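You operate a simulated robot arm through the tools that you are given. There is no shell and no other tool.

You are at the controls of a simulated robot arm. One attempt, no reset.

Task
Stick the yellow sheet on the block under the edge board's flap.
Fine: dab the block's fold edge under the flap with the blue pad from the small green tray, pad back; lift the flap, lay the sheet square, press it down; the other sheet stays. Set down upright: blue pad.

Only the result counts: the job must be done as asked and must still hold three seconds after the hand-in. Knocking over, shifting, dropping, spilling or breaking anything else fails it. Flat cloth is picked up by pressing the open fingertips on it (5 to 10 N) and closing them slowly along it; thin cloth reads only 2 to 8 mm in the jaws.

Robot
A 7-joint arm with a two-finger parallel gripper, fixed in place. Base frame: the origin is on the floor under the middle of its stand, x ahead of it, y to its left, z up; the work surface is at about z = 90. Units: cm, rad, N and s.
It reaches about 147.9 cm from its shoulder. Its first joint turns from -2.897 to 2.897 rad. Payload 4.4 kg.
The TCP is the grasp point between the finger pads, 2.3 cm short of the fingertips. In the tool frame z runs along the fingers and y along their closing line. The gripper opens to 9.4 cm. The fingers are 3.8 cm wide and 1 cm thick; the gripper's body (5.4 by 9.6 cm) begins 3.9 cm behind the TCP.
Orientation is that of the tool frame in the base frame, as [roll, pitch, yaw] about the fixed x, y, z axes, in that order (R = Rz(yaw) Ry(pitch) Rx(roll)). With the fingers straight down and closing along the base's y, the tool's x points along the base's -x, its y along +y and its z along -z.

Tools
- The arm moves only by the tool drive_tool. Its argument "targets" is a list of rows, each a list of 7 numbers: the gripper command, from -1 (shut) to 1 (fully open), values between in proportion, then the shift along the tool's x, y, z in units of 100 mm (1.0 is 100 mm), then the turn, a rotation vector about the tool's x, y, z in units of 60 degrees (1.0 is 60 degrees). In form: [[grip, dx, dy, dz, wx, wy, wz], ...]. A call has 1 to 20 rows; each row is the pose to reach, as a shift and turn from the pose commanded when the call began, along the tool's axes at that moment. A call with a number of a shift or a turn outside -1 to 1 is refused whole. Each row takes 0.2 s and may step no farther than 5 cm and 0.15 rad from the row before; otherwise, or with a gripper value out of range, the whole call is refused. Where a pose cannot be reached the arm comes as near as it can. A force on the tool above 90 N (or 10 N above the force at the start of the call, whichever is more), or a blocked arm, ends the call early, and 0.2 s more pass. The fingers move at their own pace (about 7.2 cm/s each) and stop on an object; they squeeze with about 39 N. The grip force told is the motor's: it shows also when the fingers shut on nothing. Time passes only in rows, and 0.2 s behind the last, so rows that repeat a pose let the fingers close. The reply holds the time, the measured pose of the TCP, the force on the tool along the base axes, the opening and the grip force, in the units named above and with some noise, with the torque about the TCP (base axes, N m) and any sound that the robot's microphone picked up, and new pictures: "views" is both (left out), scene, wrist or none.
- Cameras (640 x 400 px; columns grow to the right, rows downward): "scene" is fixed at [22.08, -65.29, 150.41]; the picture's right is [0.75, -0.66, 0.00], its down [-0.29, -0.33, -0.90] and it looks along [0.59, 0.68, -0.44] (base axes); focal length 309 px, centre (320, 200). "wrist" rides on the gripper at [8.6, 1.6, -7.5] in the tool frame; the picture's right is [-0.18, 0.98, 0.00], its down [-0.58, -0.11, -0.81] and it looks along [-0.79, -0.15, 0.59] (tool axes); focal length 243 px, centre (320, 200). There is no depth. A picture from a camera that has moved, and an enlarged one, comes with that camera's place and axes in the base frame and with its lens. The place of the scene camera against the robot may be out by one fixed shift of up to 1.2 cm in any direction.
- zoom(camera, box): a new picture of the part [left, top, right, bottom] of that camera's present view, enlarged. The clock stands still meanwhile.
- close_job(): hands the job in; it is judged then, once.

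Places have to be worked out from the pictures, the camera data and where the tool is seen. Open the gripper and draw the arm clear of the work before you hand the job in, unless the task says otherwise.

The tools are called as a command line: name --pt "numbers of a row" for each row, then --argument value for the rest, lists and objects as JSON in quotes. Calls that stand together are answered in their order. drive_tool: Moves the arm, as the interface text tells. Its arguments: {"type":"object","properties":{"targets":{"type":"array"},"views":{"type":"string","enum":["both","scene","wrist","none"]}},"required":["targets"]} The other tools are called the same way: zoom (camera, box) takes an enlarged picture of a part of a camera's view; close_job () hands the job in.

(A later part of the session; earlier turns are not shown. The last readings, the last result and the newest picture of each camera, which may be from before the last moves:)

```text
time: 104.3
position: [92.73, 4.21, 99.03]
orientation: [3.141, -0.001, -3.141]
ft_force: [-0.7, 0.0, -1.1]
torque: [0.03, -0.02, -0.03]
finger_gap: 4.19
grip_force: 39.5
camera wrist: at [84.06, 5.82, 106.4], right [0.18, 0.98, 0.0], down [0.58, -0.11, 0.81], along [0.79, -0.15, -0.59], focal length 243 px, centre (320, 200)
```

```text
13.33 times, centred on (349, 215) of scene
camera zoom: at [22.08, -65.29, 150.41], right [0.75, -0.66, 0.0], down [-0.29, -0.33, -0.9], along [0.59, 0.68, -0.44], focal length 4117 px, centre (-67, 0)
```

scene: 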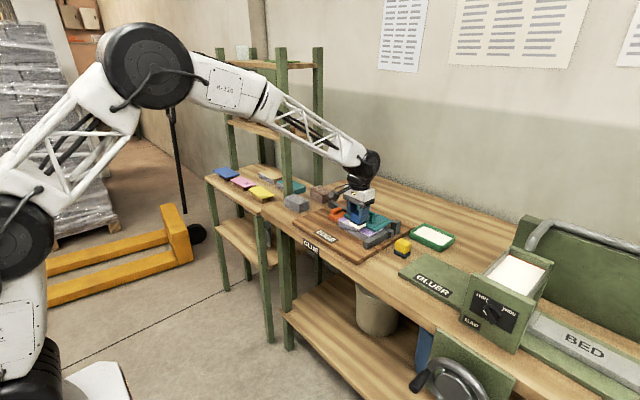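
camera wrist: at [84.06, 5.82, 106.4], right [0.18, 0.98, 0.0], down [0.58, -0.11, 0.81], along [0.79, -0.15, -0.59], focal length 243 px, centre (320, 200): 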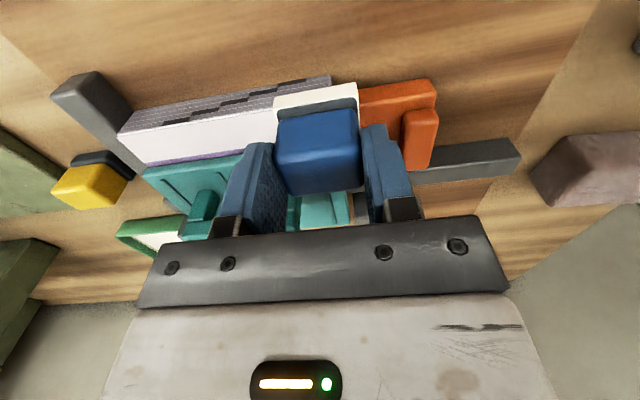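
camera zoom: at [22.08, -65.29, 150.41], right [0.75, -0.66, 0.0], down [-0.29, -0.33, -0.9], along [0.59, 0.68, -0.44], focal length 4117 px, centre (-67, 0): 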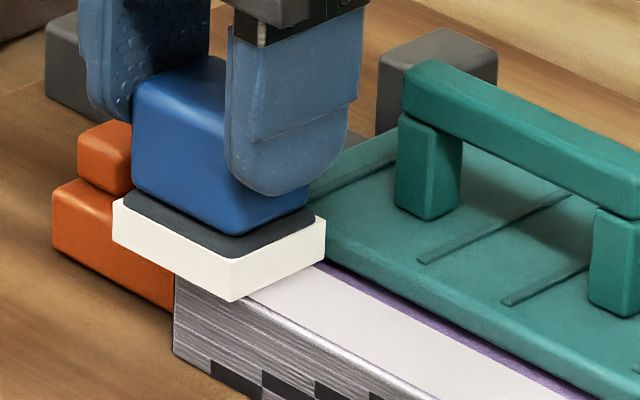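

No contact so far and the pad clears the flap. I go down the last 4–5 mm to touch.

drive_tool --pt "-1 0 0 0.02 0 0 0" --pt "-1 0 0 0.035 0 0 0" --pt "-1 0 0 0.043 0 0 0" --pt "-1 0 0 0.043 0 0 0" --views "none"

```text
time: 105.3
position: [92.77, 4.21, 98.57]
orientation: [-3.141, -0.001, 3.14]
ft_force: [-0.7, 1.8, 8.0]
torque: [0.14, 0.01, 0.02]
finger_gap: 4.22
grip_force: 39.6
```

8 N touch. I press slightly more and slide slowly toward −y from y≈4.2 to ≈2.3.

drive_tool --pt "-1 0 -0.01 0.004 0 0 0" --pt "-1 0 -0.025 0.005 0 0 0" --pt "-1 0 -0.04 0.005 0 0 0" --pt "-1 0 -0.055 0.005 0 0 0" --pt "-1 0 -0.07 0.005 0 0 0" --pt "-1 0 -0.085 0.005 0 0 0" --pt "-1 0 -0.1 0.005 0 0 0" --pt "-1 0 -0.115 0.005 0 0 0" --pt "-1 0 -0.13 0.005 0 0 0" --pt "-1 0 -0.145 0.005 0 0 0" --pt "-1 0 -0.16 0.005 0 0 0" --pt "-1 0 -0.175 0.005 0 0 0" --pt "-1 0 -0.19 0.005 0 0 0" --views "none"

drive_tool --pt "-1 0 0 -0.05 0 0 0" --pt "-1 0 0 -0.12 0 0 0" --pt "-1 0 -0.4 -0.15 0 0 0" --pt "-1 0 -0.8 -0.2 0 0 0" --pt "-1 0 -1.0 -0.3 0 0 0" --pt "-1 0 -1.0 -0.3 0 0 0" --views "wrist"

zoom --camera "scene" --box '[333, 208, 389, 243]'

```text
time: 108.1
position: [92.73, 2.43, 98.61]
orientation: [-3.141, 0.0, 3.141]
ft_force: [2.0, 6.8, 22.8]
torque: [0.54, -0.26, 0.06]
finger_gap: 4.2
grip_force: 38.9
```

```text
time: 109.5
position: [92.46, -7.77, 101.31]
orientation: [-3.141, -0.002, -3.141]
ft_force: [-0.7, 0.1, -0.5]
torque: [0.0, 0.0, -0.04]
finger_gap: 4.16
grip_force: 38.5
camera wrist: at [83.82, -6.08, 108.84], right [0.18, 0.98, 0.0], down [0.58, -0.11, 0.81], along [0.79, -0.15, -0.59], focal length 243 px, centre (320, 200)
```

wrist: 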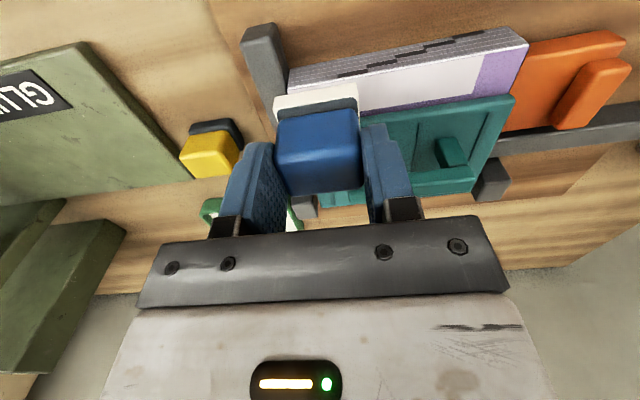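

```text
11.43 times, centred on (361, 226) of scene
camera zoom: at [22.08, -65.29, 150.41], right [0.75, -0.66, 0.0], down [-0.29, -0.33, -0.9], along [0.59, 0.68, -0.44], focal length 3529 px, centre (-149, -91)
```

zoom: 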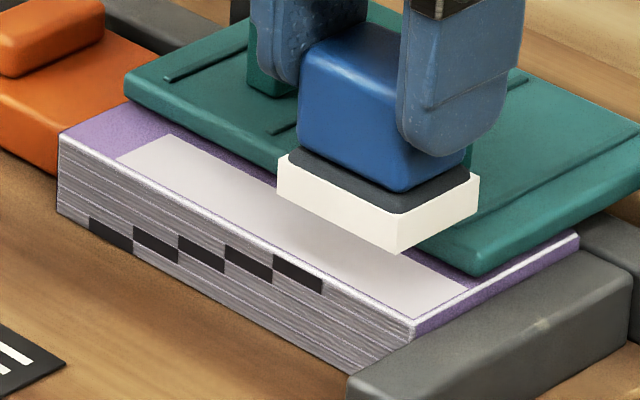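

The last section (y 2.4–4.8) still isn't coated; likely the pad must be centred closer to the end. I inspect the block/orange-clamp interface heights with zooms before trying further out.

zoom --camera "wrist" --box '[440, 10, 640, 135]'

zoom --camera "scene" --box '[325, 200, 357, 220]'

```text
3.20 times, centred on (540, 72) of wrist
camera zoom: at [83.82, -6.08, 108.84], right [0.18, 0.98, 0.0], down [0.58, -0.11, 0.81], along [0.79, -0.15, -0.59], focal length 776 px, centre (-384, 608)
```

zoom: 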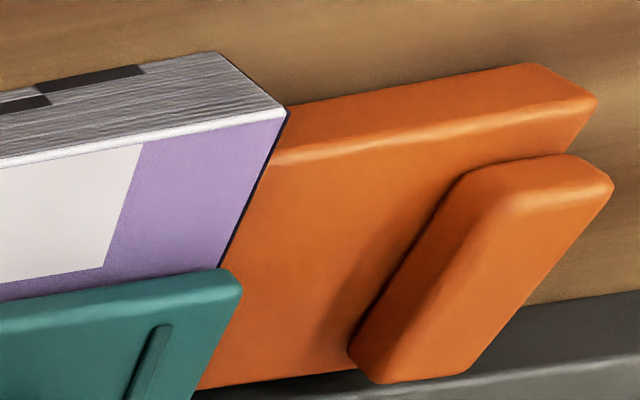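

```text
16.00 times, centred on (341, 210) of scene
camera zoom: at [22.08, -65.29, 150.41], right [0.75, -0.66, 0.0], down [-0.29, -0.33, -0.9], along [0.59, 0.68, -0.44], focal length 4941 px, centre (-16, 40)
```

zoom: 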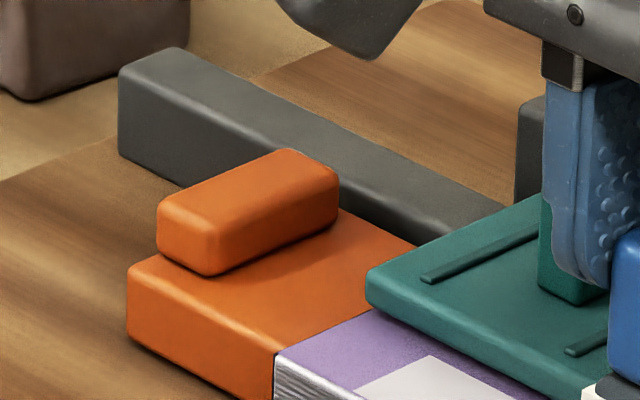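

The orange clamp's top is ~0.65 cm lower than the block top, so the pad can overhang it safely. I approach the +y end at x≈92.6 (clear of the flap), centre y≈4.8, settle, and lower carefully.

drive_tool --pt "-1 0.02 0.4 0 0 0 0" --pt "-1 0.02 0.8 0.05 0 0 0" --pt "-1 0.02 1.0 0.1 0 0 0" --pt "-1 0.02 1.0 0.15 0 0 0" --views "none"

drive_tool --pt "-1 0 0.15 0 0 0 0" --pt "-1 0 0.25 0 0 0 0" --pt "-1 0 0.25 0 0 0 0" --pt "-1 0 0.25 0.04 0 0 0" --pt "-1 0 0.25 0.08 0 0 0" --pt "-1 0 0.25 0.11 0 0 0" --pt "-1 0 0.25 0.13 0 0 0" --pt "-1 0 0.25 0.14 0 0 0" --pt "-1 0 0.25 0.145 0 0 0" --pt "-1 0 0.25 0.145 0 0 0" --views "wrist"

```text
time: 110.5
position: [92.61, 2.18, 99.83]
orientation: [3.141, 0.0, -3.14]
ft_force: [0.2, -0.2, -0.7]
torque: [-0.01, 0.01, -0.02]
finger_gap: 4.2
grip_force: 38.6
```

```text
time: 112.7
position: [92.73, 4.85, 98.52]
orientation: [-3.141, -0.001, -3.141]
ft_force: [-0.7, -0.1, 7.1]
torque: [0.02, -0.01, 0.01]
finger_gap: 4.2
grip_force: 38.7
camera wrist: at [83.94, 6.46, 106.0], right [0.18, 0.98, 0.0], down [0.58, -0.11, 0.81], along [0.79, -0.15, -0.59], focal length 243 px, centre (320, 200)
```

wrist: 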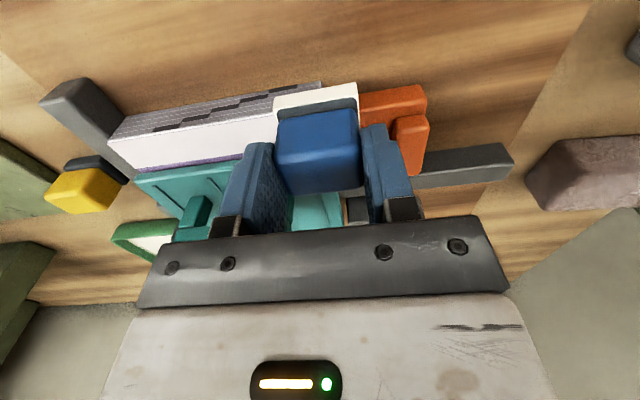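

7 N contact at y≈4.8. I slide slowly toward −y down to y≈2.4.

drive_tool --pt "-1 0 0 0.004 0 0 0" --pt "-1 0 0 0.004 0 0 0" --pt "-1 0 -0.015 0.004 0 0 0" --pt "-1 0 -0.03 0.004 0 0 0" --pt "-1 0 -0.045 0.004 0 0 0" --pt "-1 0 -0.06 0.004 0 0 0" --pt "-1 0 -0.075 0.004 0 0 0" --pt "-1 0 -0.09 0.004 0 0 0" --pt "-1 0 -0.105 0.004 0 0 0" --pt "-1 0 -0.12 0.004 0 0 0" --pt "-1 0 -0.135 0.004 0 0 0" --pt "-1 0 -0.15 0.004 0 0 0" --pt "-1 0 -0.165 0.004 0 0 0" --pt "-1 0 -0.18 0.004 0 0 0" --pt "-1 0 -0.195 0.004 0 0 0" --pt "-1 0 -0.21 0.004 0 0 0" --pt "-1 0 -0.225 0.004 0 0 0" --pt "-1 0 -0.24 0.004 0 0 0" --views "none"

drive_tool --pt "-1 0 0 -0.05 0 0 0" --pt "-1 0 0 -0.12 0 0 0" --pt "-1 0 -0.4 -0.15 0 0 0" --pt "-1 0 -0.8 -0.2 0 0 0" --pt "-1 0 -1.0 -0.3 0 0 0" --pt "-1 0 -1.0 -0.3 0 0 0" --views "wrist"

zoom --camera "scene" --box '[333, 208, 389, 243]'

```text
time: 116.5
position: [92.57, 2.39, 98.44]
orientation: [3.142, 0.001, 3.141]
ft_force: [0.3, 9.8, 27.6]
torque: [0.63, -0.24, 0.07]
finger_gap: 4.17
grip_force: 39.2
```

```text
time: 117.9
position: [92.38, -7.59, 101.35]
orientation: [3.141, -0.002, 3.14]
ft_force: [0.0, -0.7, -0.8]
torque: [0.01, 0.0, 0.01]
finger_gap: 4.19
grip_force: 39.1
camera wrist: at [83.78, -5.94, 108.83], right [0.18, 0.98, 0.0], down [0.58, -0.11, 0.81], along [0.79, -0.15, -0.59], focal length 243 px, centre (320, 200)
```

wrist: 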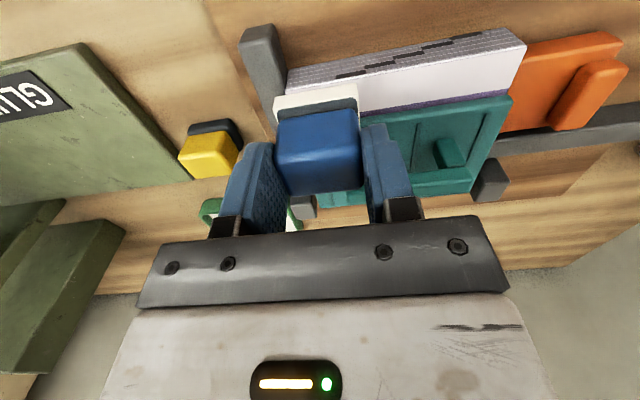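

```text
11.43 times, centred on (361, 226) of scene
camera zoom: at [22.08, -65.29, 150.41], right [0.75, -0.66, 0.0], down [-0.29, -0.33, -0.9], along [0.59, 0.68, -0.44], focal length 3529 px, centre (-149, -91)
```

zoom: 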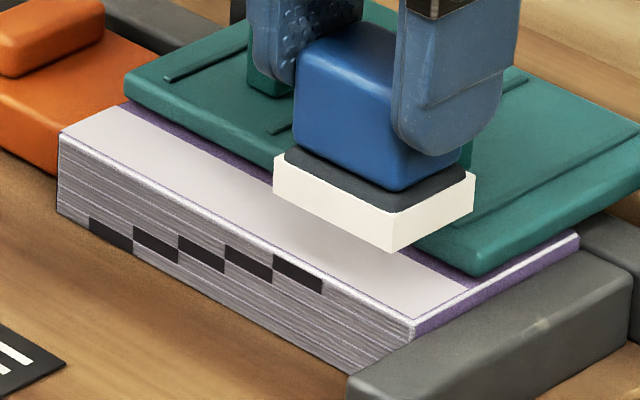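

The entire fold edge is coated. Now I return the pad to its original spot (86.75, −19.2), travelling at height.

drive_tool --pt "-1 0.1 -0.3 0 0 0 0" --pt "-1 0.3 -0.6 0 0 0 0" --pt "-1 0.586 -0.95 0 0 0 0" --pt "-1 0.586 -1.0 0 0 0 0" --pt "-1 0.586 -1.0 0 0 0 0" --views "none"

drive_tool --pt "-1 0 -0.16 0.2 0 0 0" --pt "-1 0 -0.16 0.45 0 0 0" --pt "-1 0 -0.16 0.6 0 0 0" --pt "-1 0 -0.16 0.65 0 0 0" --pt "-1 0 -0.16 0.65 0 0 0" --views "both"

zoom --camera "scene" --box '[350, 225, 420, 275]'

```text
time: 119.1
position: [86.77, -17.54, 101.53]
orientation: [-3.141, 0.0, 3.14]
ft_force: [0.3, 0.5, 0.0]
torque: [-0.04, 0.05, -0.01]
finger_gap: 4.2
grip_force: 38.6
```

```text
time: 120.3
position: [86.84, -19.17, 95.05]
orientation: [3.142, -0.003, -3.14]
ft_force: [-0.9, -1.0, 0.1]
torque: [-0.01, -0.01, 0.03]
finger_gap: 4.19
grip_force: 38.8
camera wrist: at [78.04, -17.49, 102.54], right [0.18, 0.98, 0.0], down [0.58, -0.11, 0.81], along [0.79, -0.15, -0.59], focal length 243 px, centre (320, 200)
```

scene: 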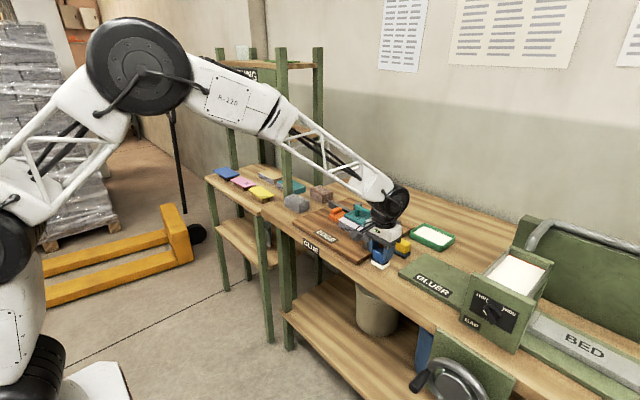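
wrist: 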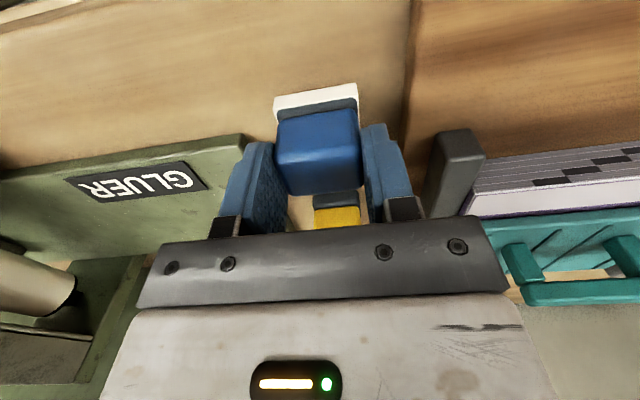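

```text
8.00 times, centred on (385, 250) of scene
camera zoom: at [22.08, -65.29, 150.41], right [0.75, -0.66, 0.0], down [-0.29, -0.33, -0.9], along [0.59, 0.68, -0.44], focal length 2470 px, centre (-200, -200)
```

zoom: 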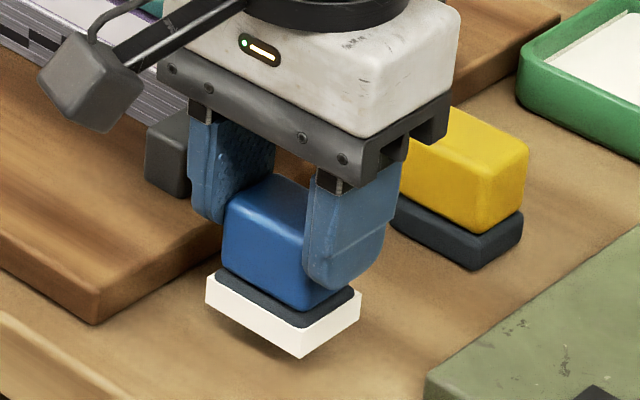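

Pad hovers ~1.3 cm over its original place. I lower it the last bit in small steps and check for contact.

drive_tool --pt "-1 0 0 0.05 0 0 0" --pt "-1 0 0 0.09 0 0 0" --pt "-1 0 0 0.11 0 0 0" --pt "-1 0 0 0.12 0 0 0" --pt "-1 0 0 0.125 0 0 0" --pt "-1 0 0 0.125 0 0 0" --views "none"

```text
time: 121.7
position: [86.75, -19.16, 93.62]
orientation: [-3.141, -0.002, 3.141]
ft_force: [-0.1, -0.5, -1.2]
torque: [-0.02, 0.01, -0.02]
finger_gap: 4.19
grip_force: 39.0
```

No contact yet at z≈93.6–93.7; I go a little further in 0.5 mm steps.

drive_tool --pt "-1 0 0 0.005 0 0 0" --pt "-1 0 0 0.01 0 0 0" --pt "-1 0 0 0.01 0 0 0" --views "none"

```text
time: 122.5
position: [86.74, -19.26, 93.64]
orientation: [-3.14, 0.001, 3.142]
ft_force: [1.0, -0.1, 2.4]
torque: [0.08, -0.01, -0.04]
finger_gap: 4.18
grip_force: 39.3
```

Light contact (2.4 N) – the pad is on the table. I open the fingers gradually to ~5.8 cm and check that it stands.

drive_tool --pt "-0.08 0 0 0.002 0 0 0" --pt "0.0 0 0 0.002 0 0 0" --pt "0.1 0 0 0.002 0 0 0" --pt "0.234 0 0 0.002 0 0 0" --pt "0.234 0 0 0.002 0 0 0" --views "wrist"

zoom --camera "scene" --box '[350, 225, 420, 275]'

```text
time: 123.7
position: [86.61, -19.06, 93.52]
orientation: [-3.141, -0.001, 3.141]
ft_force: [1.0, -0.1, -0.6]
torque: [0.0, -0.01, 0.02]
finger_gap: 5.82
grip_force: 0.1
camera wrist: at [78.01, -17.53, 100.99], right [0.18, 0.98, 0.0], down [0.58, -0.11, 0.81], along [0.79, -0.15, -0.59], focal length 243 px, centre (320, 200)
```

wrist: 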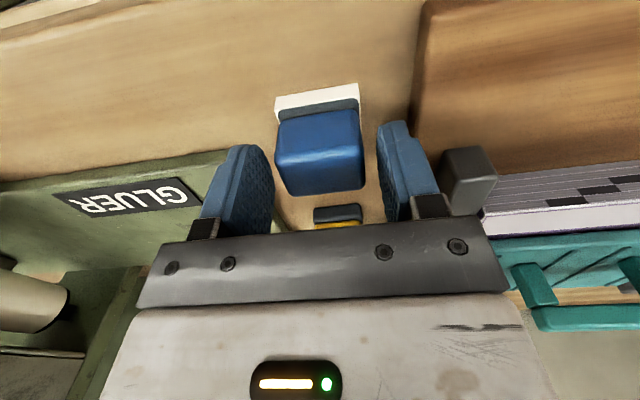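

```text
8.00 times, centred on (385, 250) of scene
camera zoom: at [22.08, -65.29, 150.41], right [0.75, -0.66, 0.0], down [-0.29, -0.33, -0.9], along [0.59, 0.68, -0.44], focal length 2470 px, centre (-200, -200)
```

zoom: 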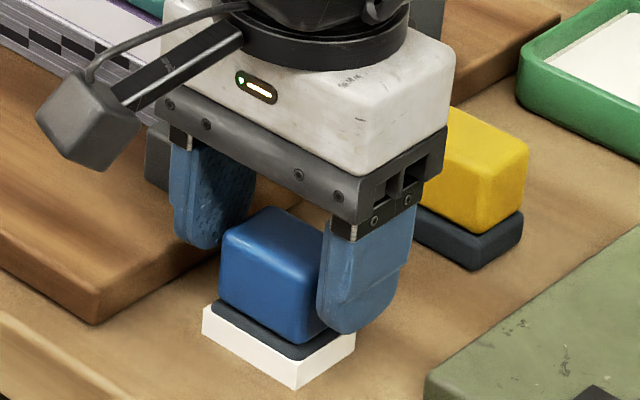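

The pad stands upright on its spot. I retract straight up, then go look closely at the flap's handle and hinge.

drive_tool --pt "0.234 0 0 -0.1 0 0 0" --pt "0.234 0 0 -0.4 0 0 0" --pt "0.234 0 0 -0.8 0 0 0" --pt "0.234 0 0.1 -1.0 0 0 0" --views "none"

drive_tool --pt "0.234 0 0.4 0 0 0 0" --pt "0.234 0 0.8 0 0 0 0" --pt "0.234 0 1.0 0 0 0 0" --pt "0.234 0 1.0 0 0 0 0" --views "both"

zoom --camera "wrist" --box '[300, 20, 620, 220]'

zoom --camera "scene" --box '[370, 235, 402, 275]'

```text
time: 124.7
position: [87.04, -18.09, 103.46]
orientation: [-3.141, -0.001, 3.141]
ft_force: [-0.1, 0.3, -0.2]
torque: [-0.01, -0.02, -0.02]
finger_gap: 5.8
grip_force: 0.0
```

```text
time: 125.7
position: [86.94, -7.94, 103.7]
orientation: [3.142, -0.003, -3.142]
ft_force: [-0.7, -0.2, -0.3]
torque: [0.01, 0.01, -0.05]
finger_gap: 5.81
grip_force: 0.0
camera wrist: at [78.21, -6.32, 111.18], right [0.18, 0.98, 0.0], down [0.58, -0.11, 0.81], along [0.79, -0.15, -0.59], focal length 243 px, centre (320, 200)
```

scene: 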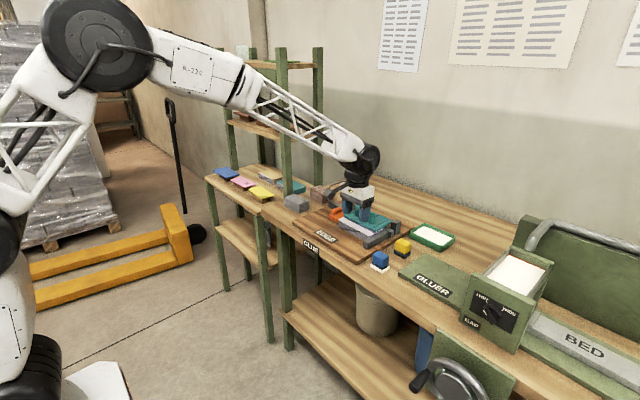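
wrist: 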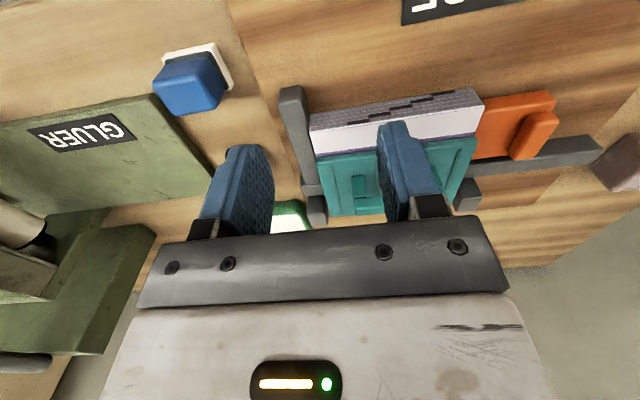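

```text
2.00 times, centred on (460, 120) of wrist
camera zoom: at [78.21, -6.32, 111.18], right [0.18, 0.98, 0.0], down [0.58, -0.11, 0.81], along [0.79, -0.15, -0.59], focal length 485 px, centre (40, 360)
```

zoom: 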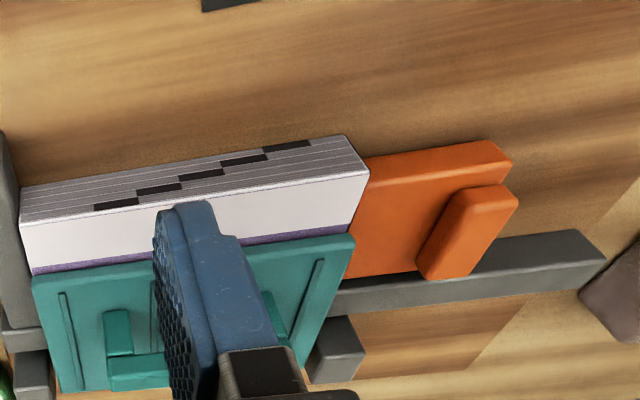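

```text
10.00 times, centred on (386, 255) of scene
camera zoom: at [22.08, -65.29, 150.41], right [0.75, -0.66, 0.0], down [-0.29, -0.33, -0.9], along [0.59, 0.68, -0.44], focal length 3088 px, centre (-340, -350)
```

zoom: 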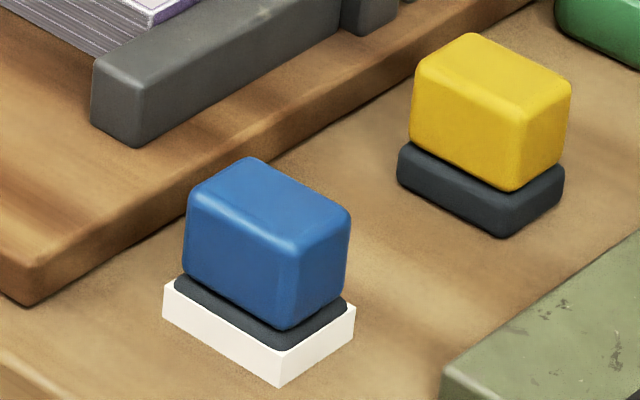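

The pad is back upright. Now I position the hand so the flap handle is visible between the fully open fingers, to measure it.

drive_tool --pt "1 -0.05 0.3 -0.15 0 0 0" --pt "1 -0.15 0.57 -0.3 0 0 0" --pt "1 -0.15 0.57 -0.3 0 0 0" --views "wrist"

zoom --camera "wrist" --box '[200, 60, 440, 210]'

zoom --camera "scene" --box '[340, 195, 404, 235]'

```text
time: 126.5
position: [88.22, -2.23, 106.77]
orientation: [3.141, -0.002, 3.141]
ft_force: [0.2, -1.0, -0.1]
torque: [0.01, 0.01, 0.01]
finger_gap: 9.41
grip_force: 0.0
camera wrist: at [79.54, -0.59, 114.21], right [0.18, 0.98, 0.0], down [0.58, -0.11, 0.81], along [0.79, -0.15, -0.59], focal length 243 px, centre (320, 200)
```

wrist: 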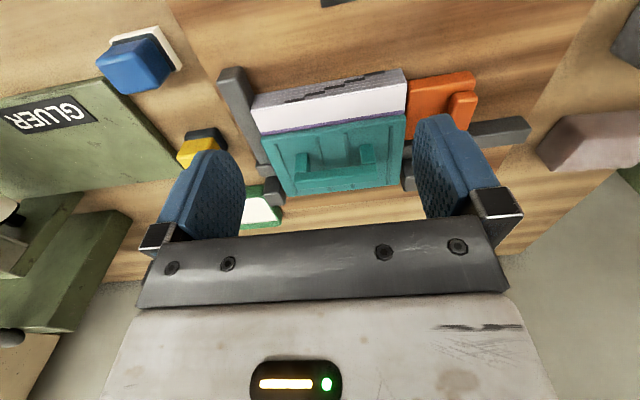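

```text
2.67 times, centred on (320, 135) of wrist
camera zoom: at [79.54, -0.59, 114.21], right [0.18, 0.98, 0.0], down [0.58, -0.11, 0.81], along [0.79, -0.15, -0.59], focal length 647 px, centre (320, 373)
```

zoom: 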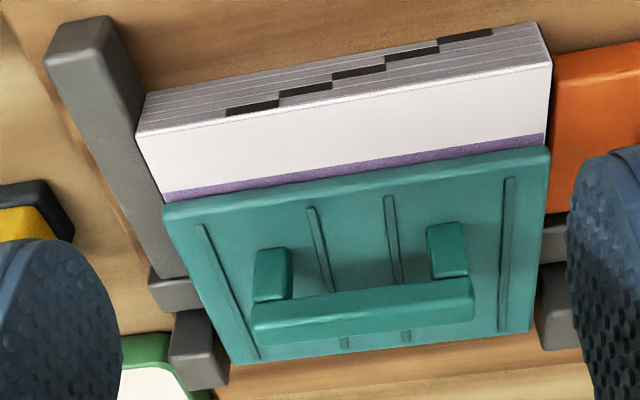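

```text
10.00 times, centred on (372, 215) of scene
camera zoom: at [22.08, -65.29, 150.41], right [0.75, -0.66, 0.0], down [-0.29, -0.33, -0.9], along [0.59, 0.68, -0.44], focal length 3088 px, centre (-200, 50)
```

zoom: 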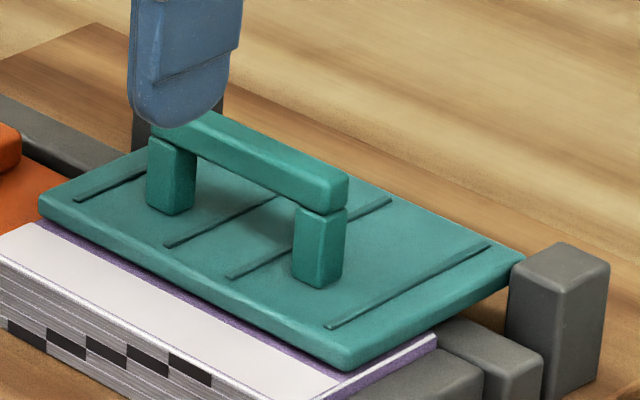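

The handle bar spans y≈−7.0…1.8 at x≈98.6, top z≈97.2 (length ≈8.9 cm); the hinge is along the far edge x≈104.5. I plan to grip the bar by its two ends (closing along y) so that it can pivot. I move directly above it to compare its length with the open jaws.

drive_tool --pt "1 -0.35 0 0 0 0 0" --pt "1 -0.7 -0.02 0 0 0 0" --pt "1 -1.0 -0.03 0.1 0 0 0" --pt "1 -1.0 -0.03 0.3 0 0 0" --pt "1 -1.0 -0.03 0.3 0 0 0" --views "wrist"

zoom --camera "wrist" --box '[140, 0, 500, 225]'

zoom --camera "scene" --box '[330, 180, 410, 245]'

```text
time: 127.7
position: [98.42, -2.8, 103.78]
orientation: [3.141, 0.0, -3.14]
ft_force: [-0.5, 0.6, -1.1]
torque: [0.02, 0.02, -0.01]
finger_gap: 9.38
grip_force: 0.1
camera wrist: at [89.78, -1.12, 111.34], right [0.18, 0.98, 0.0], down [0.58, -0.11, 0.81], along [0.79, -0.15, -0.59], focal length 243 px, centre (320, 200)
```

wrist: 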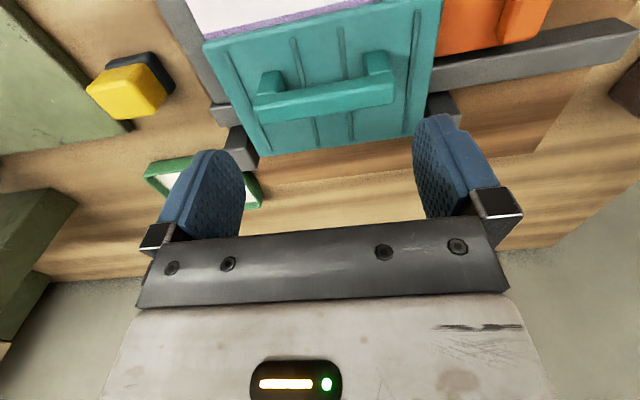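

```text
1.78 times, centred on (320, 112) of wrist
camera zoom: at [89.78, -1.12, 111.34], right [0.18, 0.98, 0.0], down [0.58, -0.11, 0.81], along [0.79, -0.15, -0.59], focal length 431 px, centre (320, 356)
```

zoom: 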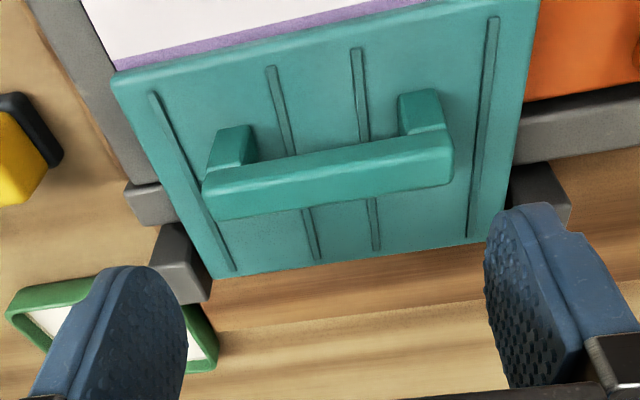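

```text
6.15 times, centred on (370, 212) of scene
camera zoom: at [22.08, -65.29, 150.41], right [0.75, -0.66, 0.0], down [-0.29, -0.33, -0.9], along [0.59, 0.68, -0.44], focal length 1900 px, centre (12, 123)
```

zoom: 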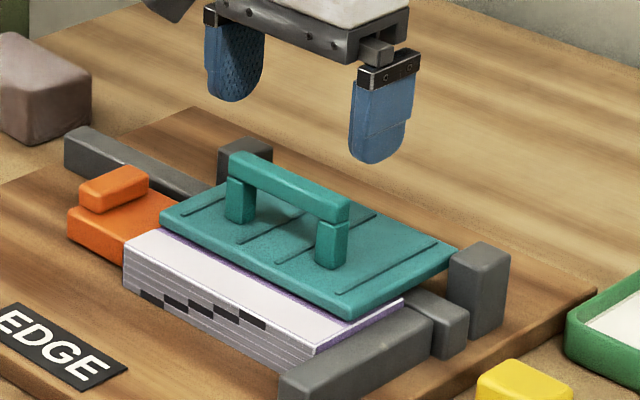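

The bar measures ≈8.8 cm against the 9.4 cm opening, centred at y≈−2.55, x≈98.6. I align (x 98.5, y −2.6) and descend to just above the bar, then check the finger clearance at both ends.

drive_tool --pt "1 -0.02 0.02 0.15 0 0 0" --pt "1 -0.02 0.02 0.3 0 0 0" --pt "1 -0.02 0.02 0.35 0 0 0" --pt "1 -0.02 0.02 0.35 0 0 0" --views "wrist"

zoom --camera "wrist" --box '[180, 60, 480, 240]'

zoom --camera "scene" --box '[335, 190, 399, 230]'

```text
time: 128.7
position: [98.5, -2.73, 100.13]
orientation: [-3.141, -0.002, -3.141]
ft_force: [1.0, -0.1, -0.6]
torque: [0.06, 0.0, 0.0]
finger_gap: 9.41
grip_force: 0.0
camera wrist: at [89.82, -1.03, 107.57], right [0.18, 0.98, 0.0], down [0.58, -0.11, 0.81], along [0.79, -0.15, -0.59], focal length 243 px, centre (320, 200)
```

wrist: 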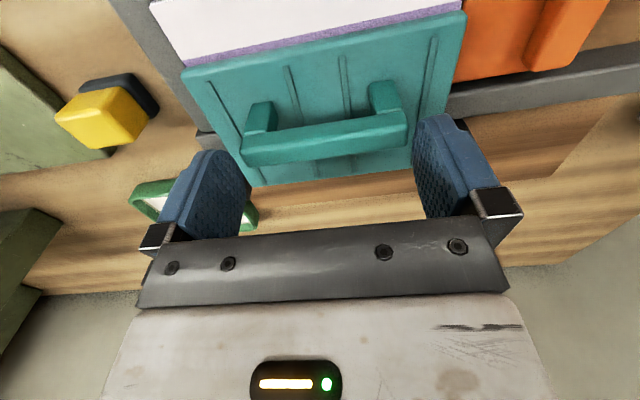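

```text
2.13 times, centred on (330, 150) of wrist
camera zoom: at [89.82, -1.03, 107.57], right [0.18, 0.98, 0.0], down [0.58, -0.11, 0.81], along [0.79, -0.15, -0.59], focal length 518 px, centre (299, 307)
```

zoom: 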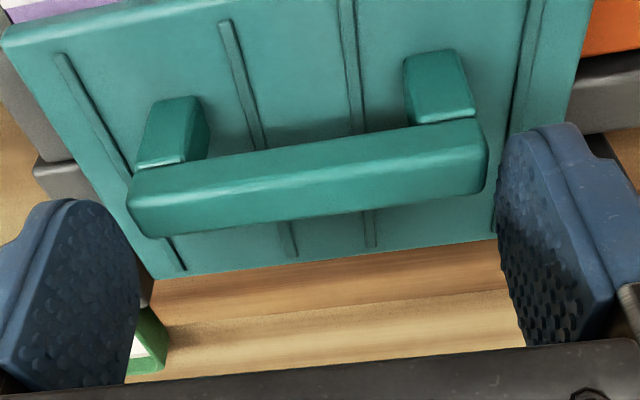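

```text
10.00 times, centred on (367, 210) of scene
camera zoom: at [22.08, -65.29, 150.41], right [0.75, -0.66, 0.0], down [-0.29, -0.33, -0.9], along [0.59, 0.68, -0.44], focal length 3088 px, centre (-150, 100)
```

zoom: 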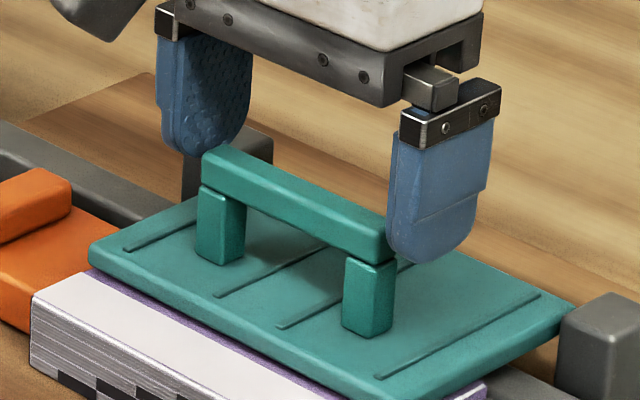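

The bar's top is at z≈97.7, length ≈8.6 cm, centre y≈−2.5, x≈98.4; a 0.13 cm y-shift centres the fingers. I descend slowly around the bar ends, checking for contact.

drive_tool --pt "1 0 0.013 0.02 0 0 0" --pt "1 0 0.013 0.05 0 0 0" --pt "1 0 0.013 0.08 0 0 0" --pt "1 0 0.013 0.08 0 0 0" --views "wrist"

zoom --camera "wrist" --box '[180, 60, 480, 240]'

zoom --camera "scene" --box '[335, 190, 399, 230]'

```text
time: 129.7
position: [98.31, -2.55, 99.17]
orientation: [-3.141, -0.002, -3.141]
ft_force: [0.9, 0.5, 0.1]
torque: [-0.01, -0.01, -0.02]
finger_gap: 9.39
grip_force: 0.0
camera wrist: at [89.66, -0.88, 106.71], right [0.18, 0.98, 0.0], down [0.58, -0.11, 0.81], along [0.79, -0.15, -0.59], focal length 243 px, centre (320, 200)
```

wrist: 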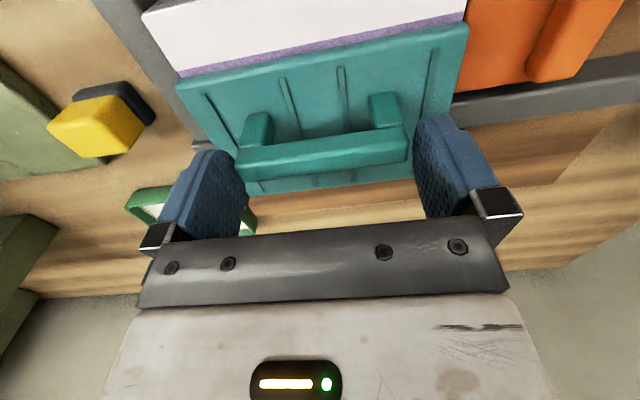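

```text
2.13 times, centred on (330, 150) of wrist
camera zoom: at [89.66, -0.88, 106.71], right [0.18, 0.98, 0.0], down [0.58, -0.11, 0.81], along [0.79, -0.15, -0.59], focal length 518 px, centre (299, 307)
```

zoom: 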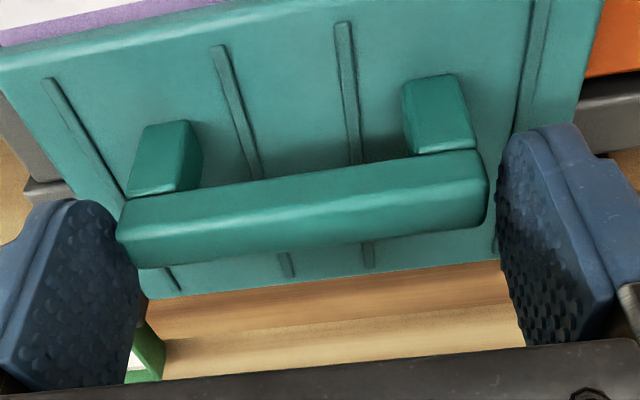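

```text
10.00 times, centred on (367, 210) of scene
camera zoom: at [22.08, -65.29, 150.41], right [0.75, -0.66, 0.0], down [-0.29, -0.33, -0.9], along [0.59, 0.68, -0.44], focal length 3088 px, centre (-150, 100)
```

zoom: 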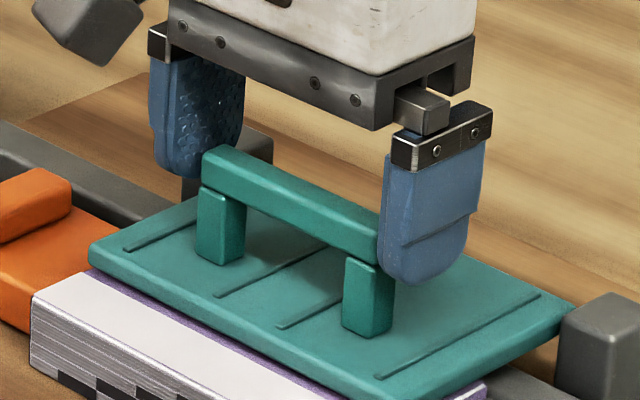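

No contact and both fingers straddle the bar ends. I descend another 1.3 cm to bring the bar ~1 cm beyond the TCP, then check.

drive_tool --pt "1 0 0 0.04 0 0 0" --pt "1 0 0 0.09 0 0 0" --pt "1 0 0 0.13 0 0 0" --pt "1 0 0 0.13 0 0 0" --views "wrist"

zoom --camera "wrist" --box '[180, 60, 480, 240]'

zoom --camera "scene" --box '[335, 190, 399, 230]'

```text
time: 130.7
position: [98.38, -2.61, 97.84]
orientation: [-3.141, -0.001, -3.141]
ft_force: [-0.4, 0.1, -0.7]
torque: [0.02, 0.01, 0.02]
finger_gap: 9.41
grip_force: 0.1
camera wrist: at [89.71, -0.9, 105.4], right [0.18, 0.98, 0.0], down [0.58, -0.11, 0.81], along [0.79, -0.15, -0.59], focal length 243 px, centre (320, 200)
```

wrist: 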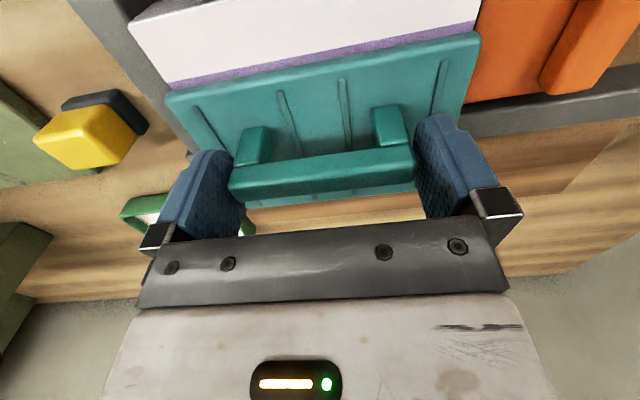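

```text
2.13 times, centred on (330, 150) of wrist
camera zoom: at [89.71, -0.9, 105.4], right [0.18, 0.98, 0.0], down [0.58, -0.11, 0.81], along [0.79, -0.15, -0.59], focal length 518 px, centre (299, 307)
```

zoom: 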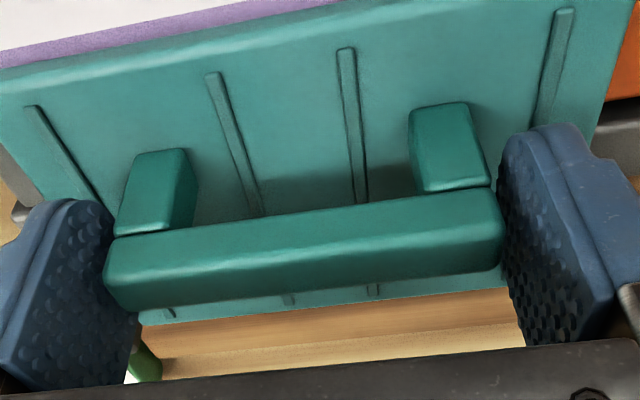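

```text
10.00 times, centred on (367, 210) of scene
camera zoom: at [22.08, -65.29, 150.41], right [0.75, -0.66, 0.0], down [-0.29, -0.33, -0.9], along [0.59, 0.68, -0.44], focal length 3088 px, centre (-150, 100)
```

zoom: 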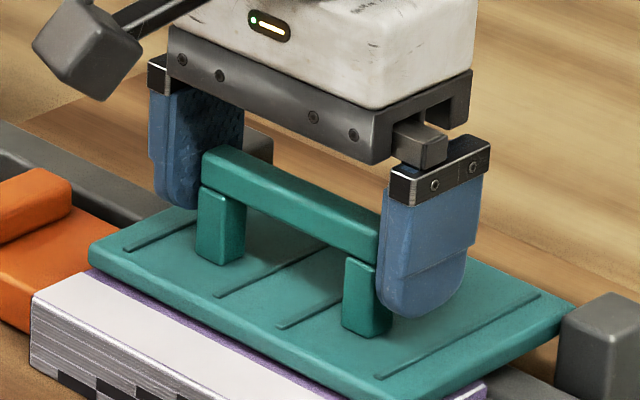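

Fingers straddle the bar ends with no contact. I close the gripper on the bar ends.

drive_tool --pt "0.9 0 0 0 0 0 0" --pt "0.8 0 0 0 0 0 0" --pt "-1 0 0 0 0 0 0" --pt "-1 0 0 0 0 0 0" --pt "-1 0 0 0 0 0 0" --views "none"

```text
time: 131.9
position: [98.39, -2.47, 98.0]
orientation: [3.141, -0.001, 3.139]
ft_force: [0.8, 9.3, -0.2]
torque: [0.22, -0.02, 0.23]
finger_gap: 8.4
grip_force: 44.9
```

Gripped at 8.4 cm. I begin lifting along the hinge arc: first about 10° (0.65 cm forward, 1.0 cm up), and check forces.

drive_tool --pt "-1 -0.02 0.004 -0.034 0 0 0" --pt "-1 -0.042 0.004 -0.068 0 0 0" --pt "-1 -0.065 0.004 -0.101 0 0 0" --pt "-1 -0.065 0.004 -0.101 0 0 0" --views "both"

zoom --camera "scene" --box '[325, 185, 405, 235]'

```text
time: 132.9
position: [99.11, -2.54, 98.94]
orientation: [3.141, -0.001, 3.14]
ft_force: [-6.5, -15.4, -16.0]
torque: [-0.17, 1.19, 0.31]
finger_gap: 8.4
grip_force: 44.6
camera wrist: at [90.41, -0.85, 106.34], right [0.19, 0.98, 0.0], down [0.58, -0.11, 0.81], along [0.79, -0.15, -0.59], focal length 243 px, centre (320, 200)
```

scene: 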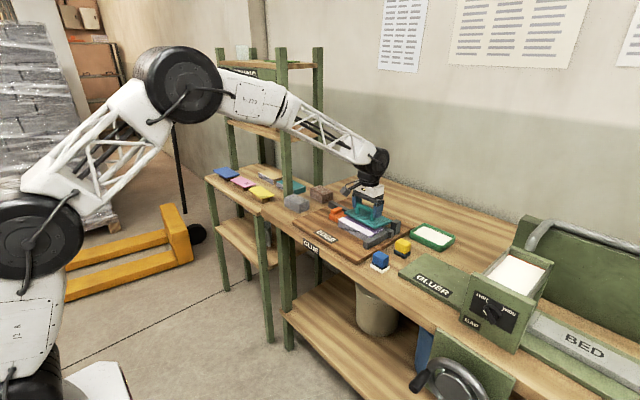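
wrist: 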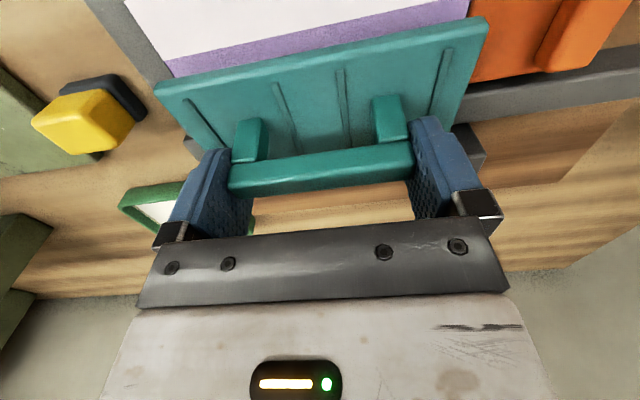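

```text
8.00 times, centred on (365, 210) of scene
camera zoom: at [22.08, -65.29, 150.41], right [0.75, -0.66, 0.0], down [-0.29, -0.33, -0.9], along [0.59, 0.68, -0.44], focal length 2470 px, centre (-40, 120)
```

zoom: 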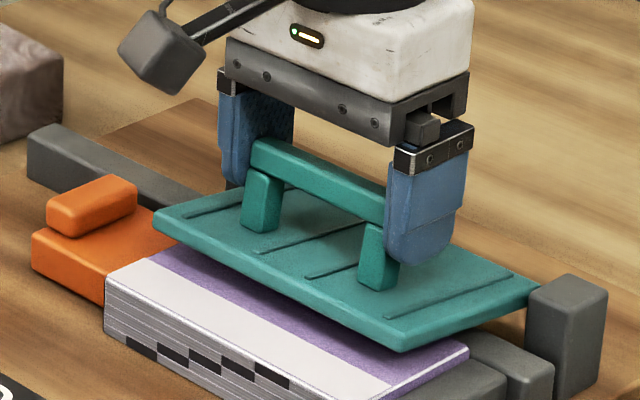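

The flap is rotating on its hinge (near edge up ~1 cm). I continue the arc to about 30°, tilting the hand along with the flap to reduce the pivot torque.

drive_tool --pt "-1 -0.046 -0.0025 -0.046 0 0.083 0" --pt "-1 -0.097 -0.0025 -0.087 0 0.167 0" --pt "-1 -0.151 -0.0025 -0.124 0 0.25 0" --pt "-1 -0.207 -0.0025 -0.156 0 0.333 0" --pt "-1 -0.207 -0.0025 -0.156 0 0.333 0" --views "both"

zoom --camera "scene" --box '[325, 185, 405, 235]'

```text
time: 134.1
position: [101.2, -2.5, 100.4]
orientation: [3.141, -0.351, 3.141]
ft_force: [20.1, -16.5, -30.8]
torque: [0.22, -0.39, 0.07]
finger_gap: 8.4
grip_force: 44.8
camera wrist: at [95.54, -0.86, 110.43], right [0.17, 0.98, -0.06], down [0.82, -0.11, 0.56], along [0.54, -0.15, -0.83], focal length 243 px, centre (320, 200)
```

scene: 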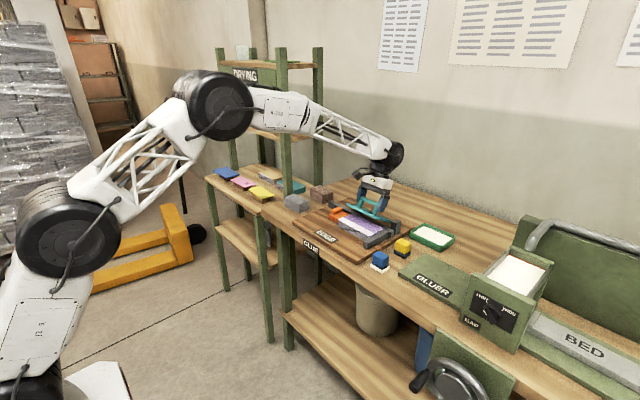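
wrist: 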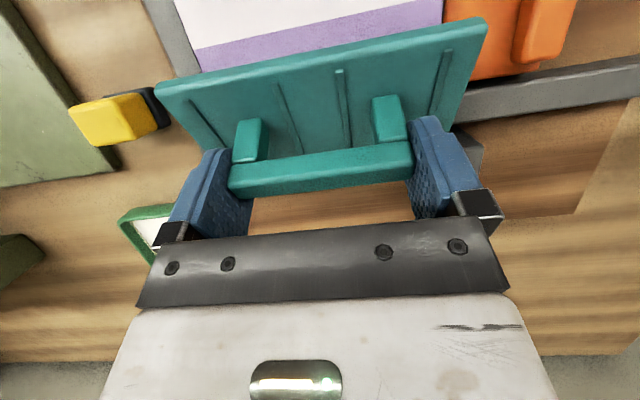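

```text
8.00 times, centred on (365, 210) of scene
camera zoom: at [22.08, -65.29, 150.41], right [0.75, -0.66, 0.0], down [-0.29, -0.33, -0.9], along [0.59, 0.68, -0.44], focal length 2470 px, centre (-40, 120)
```

zoom: 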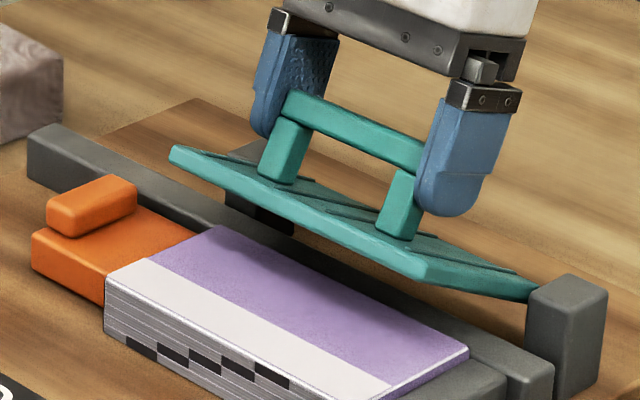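

The flap is at ~30° with ~37 N tension toward the hinge, meaning the true hinge is slightly nearer and lower (≈104.1, 93.3). I correct the arc and continue to about 50°.

drive_tool --pt "-1 -0.028 -0.008 0.0153 0 0 0" --pt "-1 -0.078 -0.008 -0.026 0 0.083 0" --pt "-1 -0.131 -0.008 -0.063 0 0.167 0" --pt "-1 -0.189 -0.008 -0.096 0 0.25 0" --pt "-1 -0.248 -0.008 -0.123 0 0.333 0" --pt "-1 -0.248 -0.008 -0.123 0 0.333 0" --views "both"

zoom --camera "scene" --box '[325, 185, 405, 235]'

```text
time: 135.5
position: [103.73, -2.48, 101.03]
orientation: [-3.141, -0.698, -3.14]
ft_force: [-2.1, -1.3, 39.8]
torque: [-0.1, -0.15, 0.25]
finger_gap: 8.41
grip_force: 45.3
camera wrist: at [101.88, -0.86, 112.33], right [0.14, 0.98, -0.12], down [0.96, -0.11, 0.24], along [0.23, -0.15, -0.96], focal length 243 px, centre (320, 200)
```

scene: 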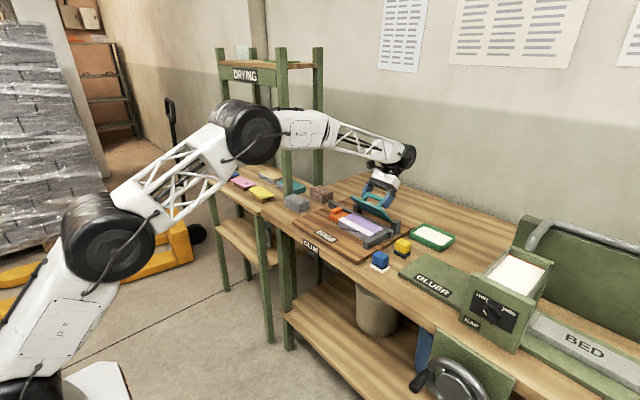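
wrist: 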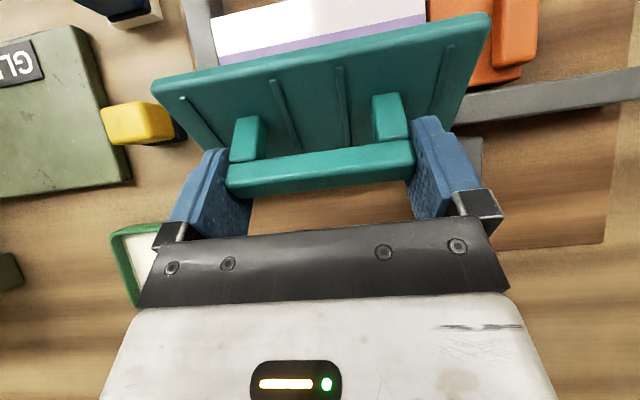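

```text
8.00 times, centred on (365, 210) of scene
camera zoom: at [22.08, -65.29, 150.41], right [0.75, -0.66, 0.0], down [-0.29, -0.33, -0.9], along [0.59, 0.68, -0.44], focal length 2470 px, centre (-40, 120)
```

zoom: 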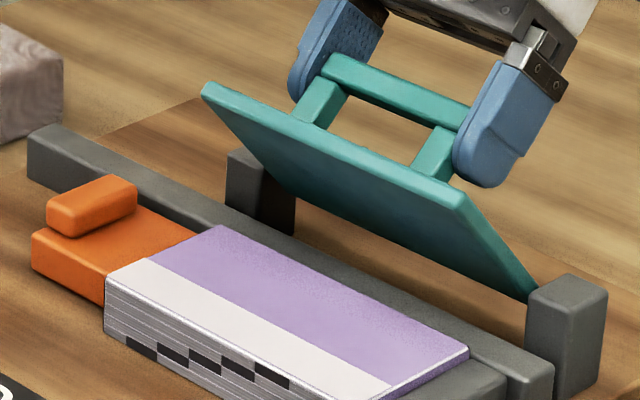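

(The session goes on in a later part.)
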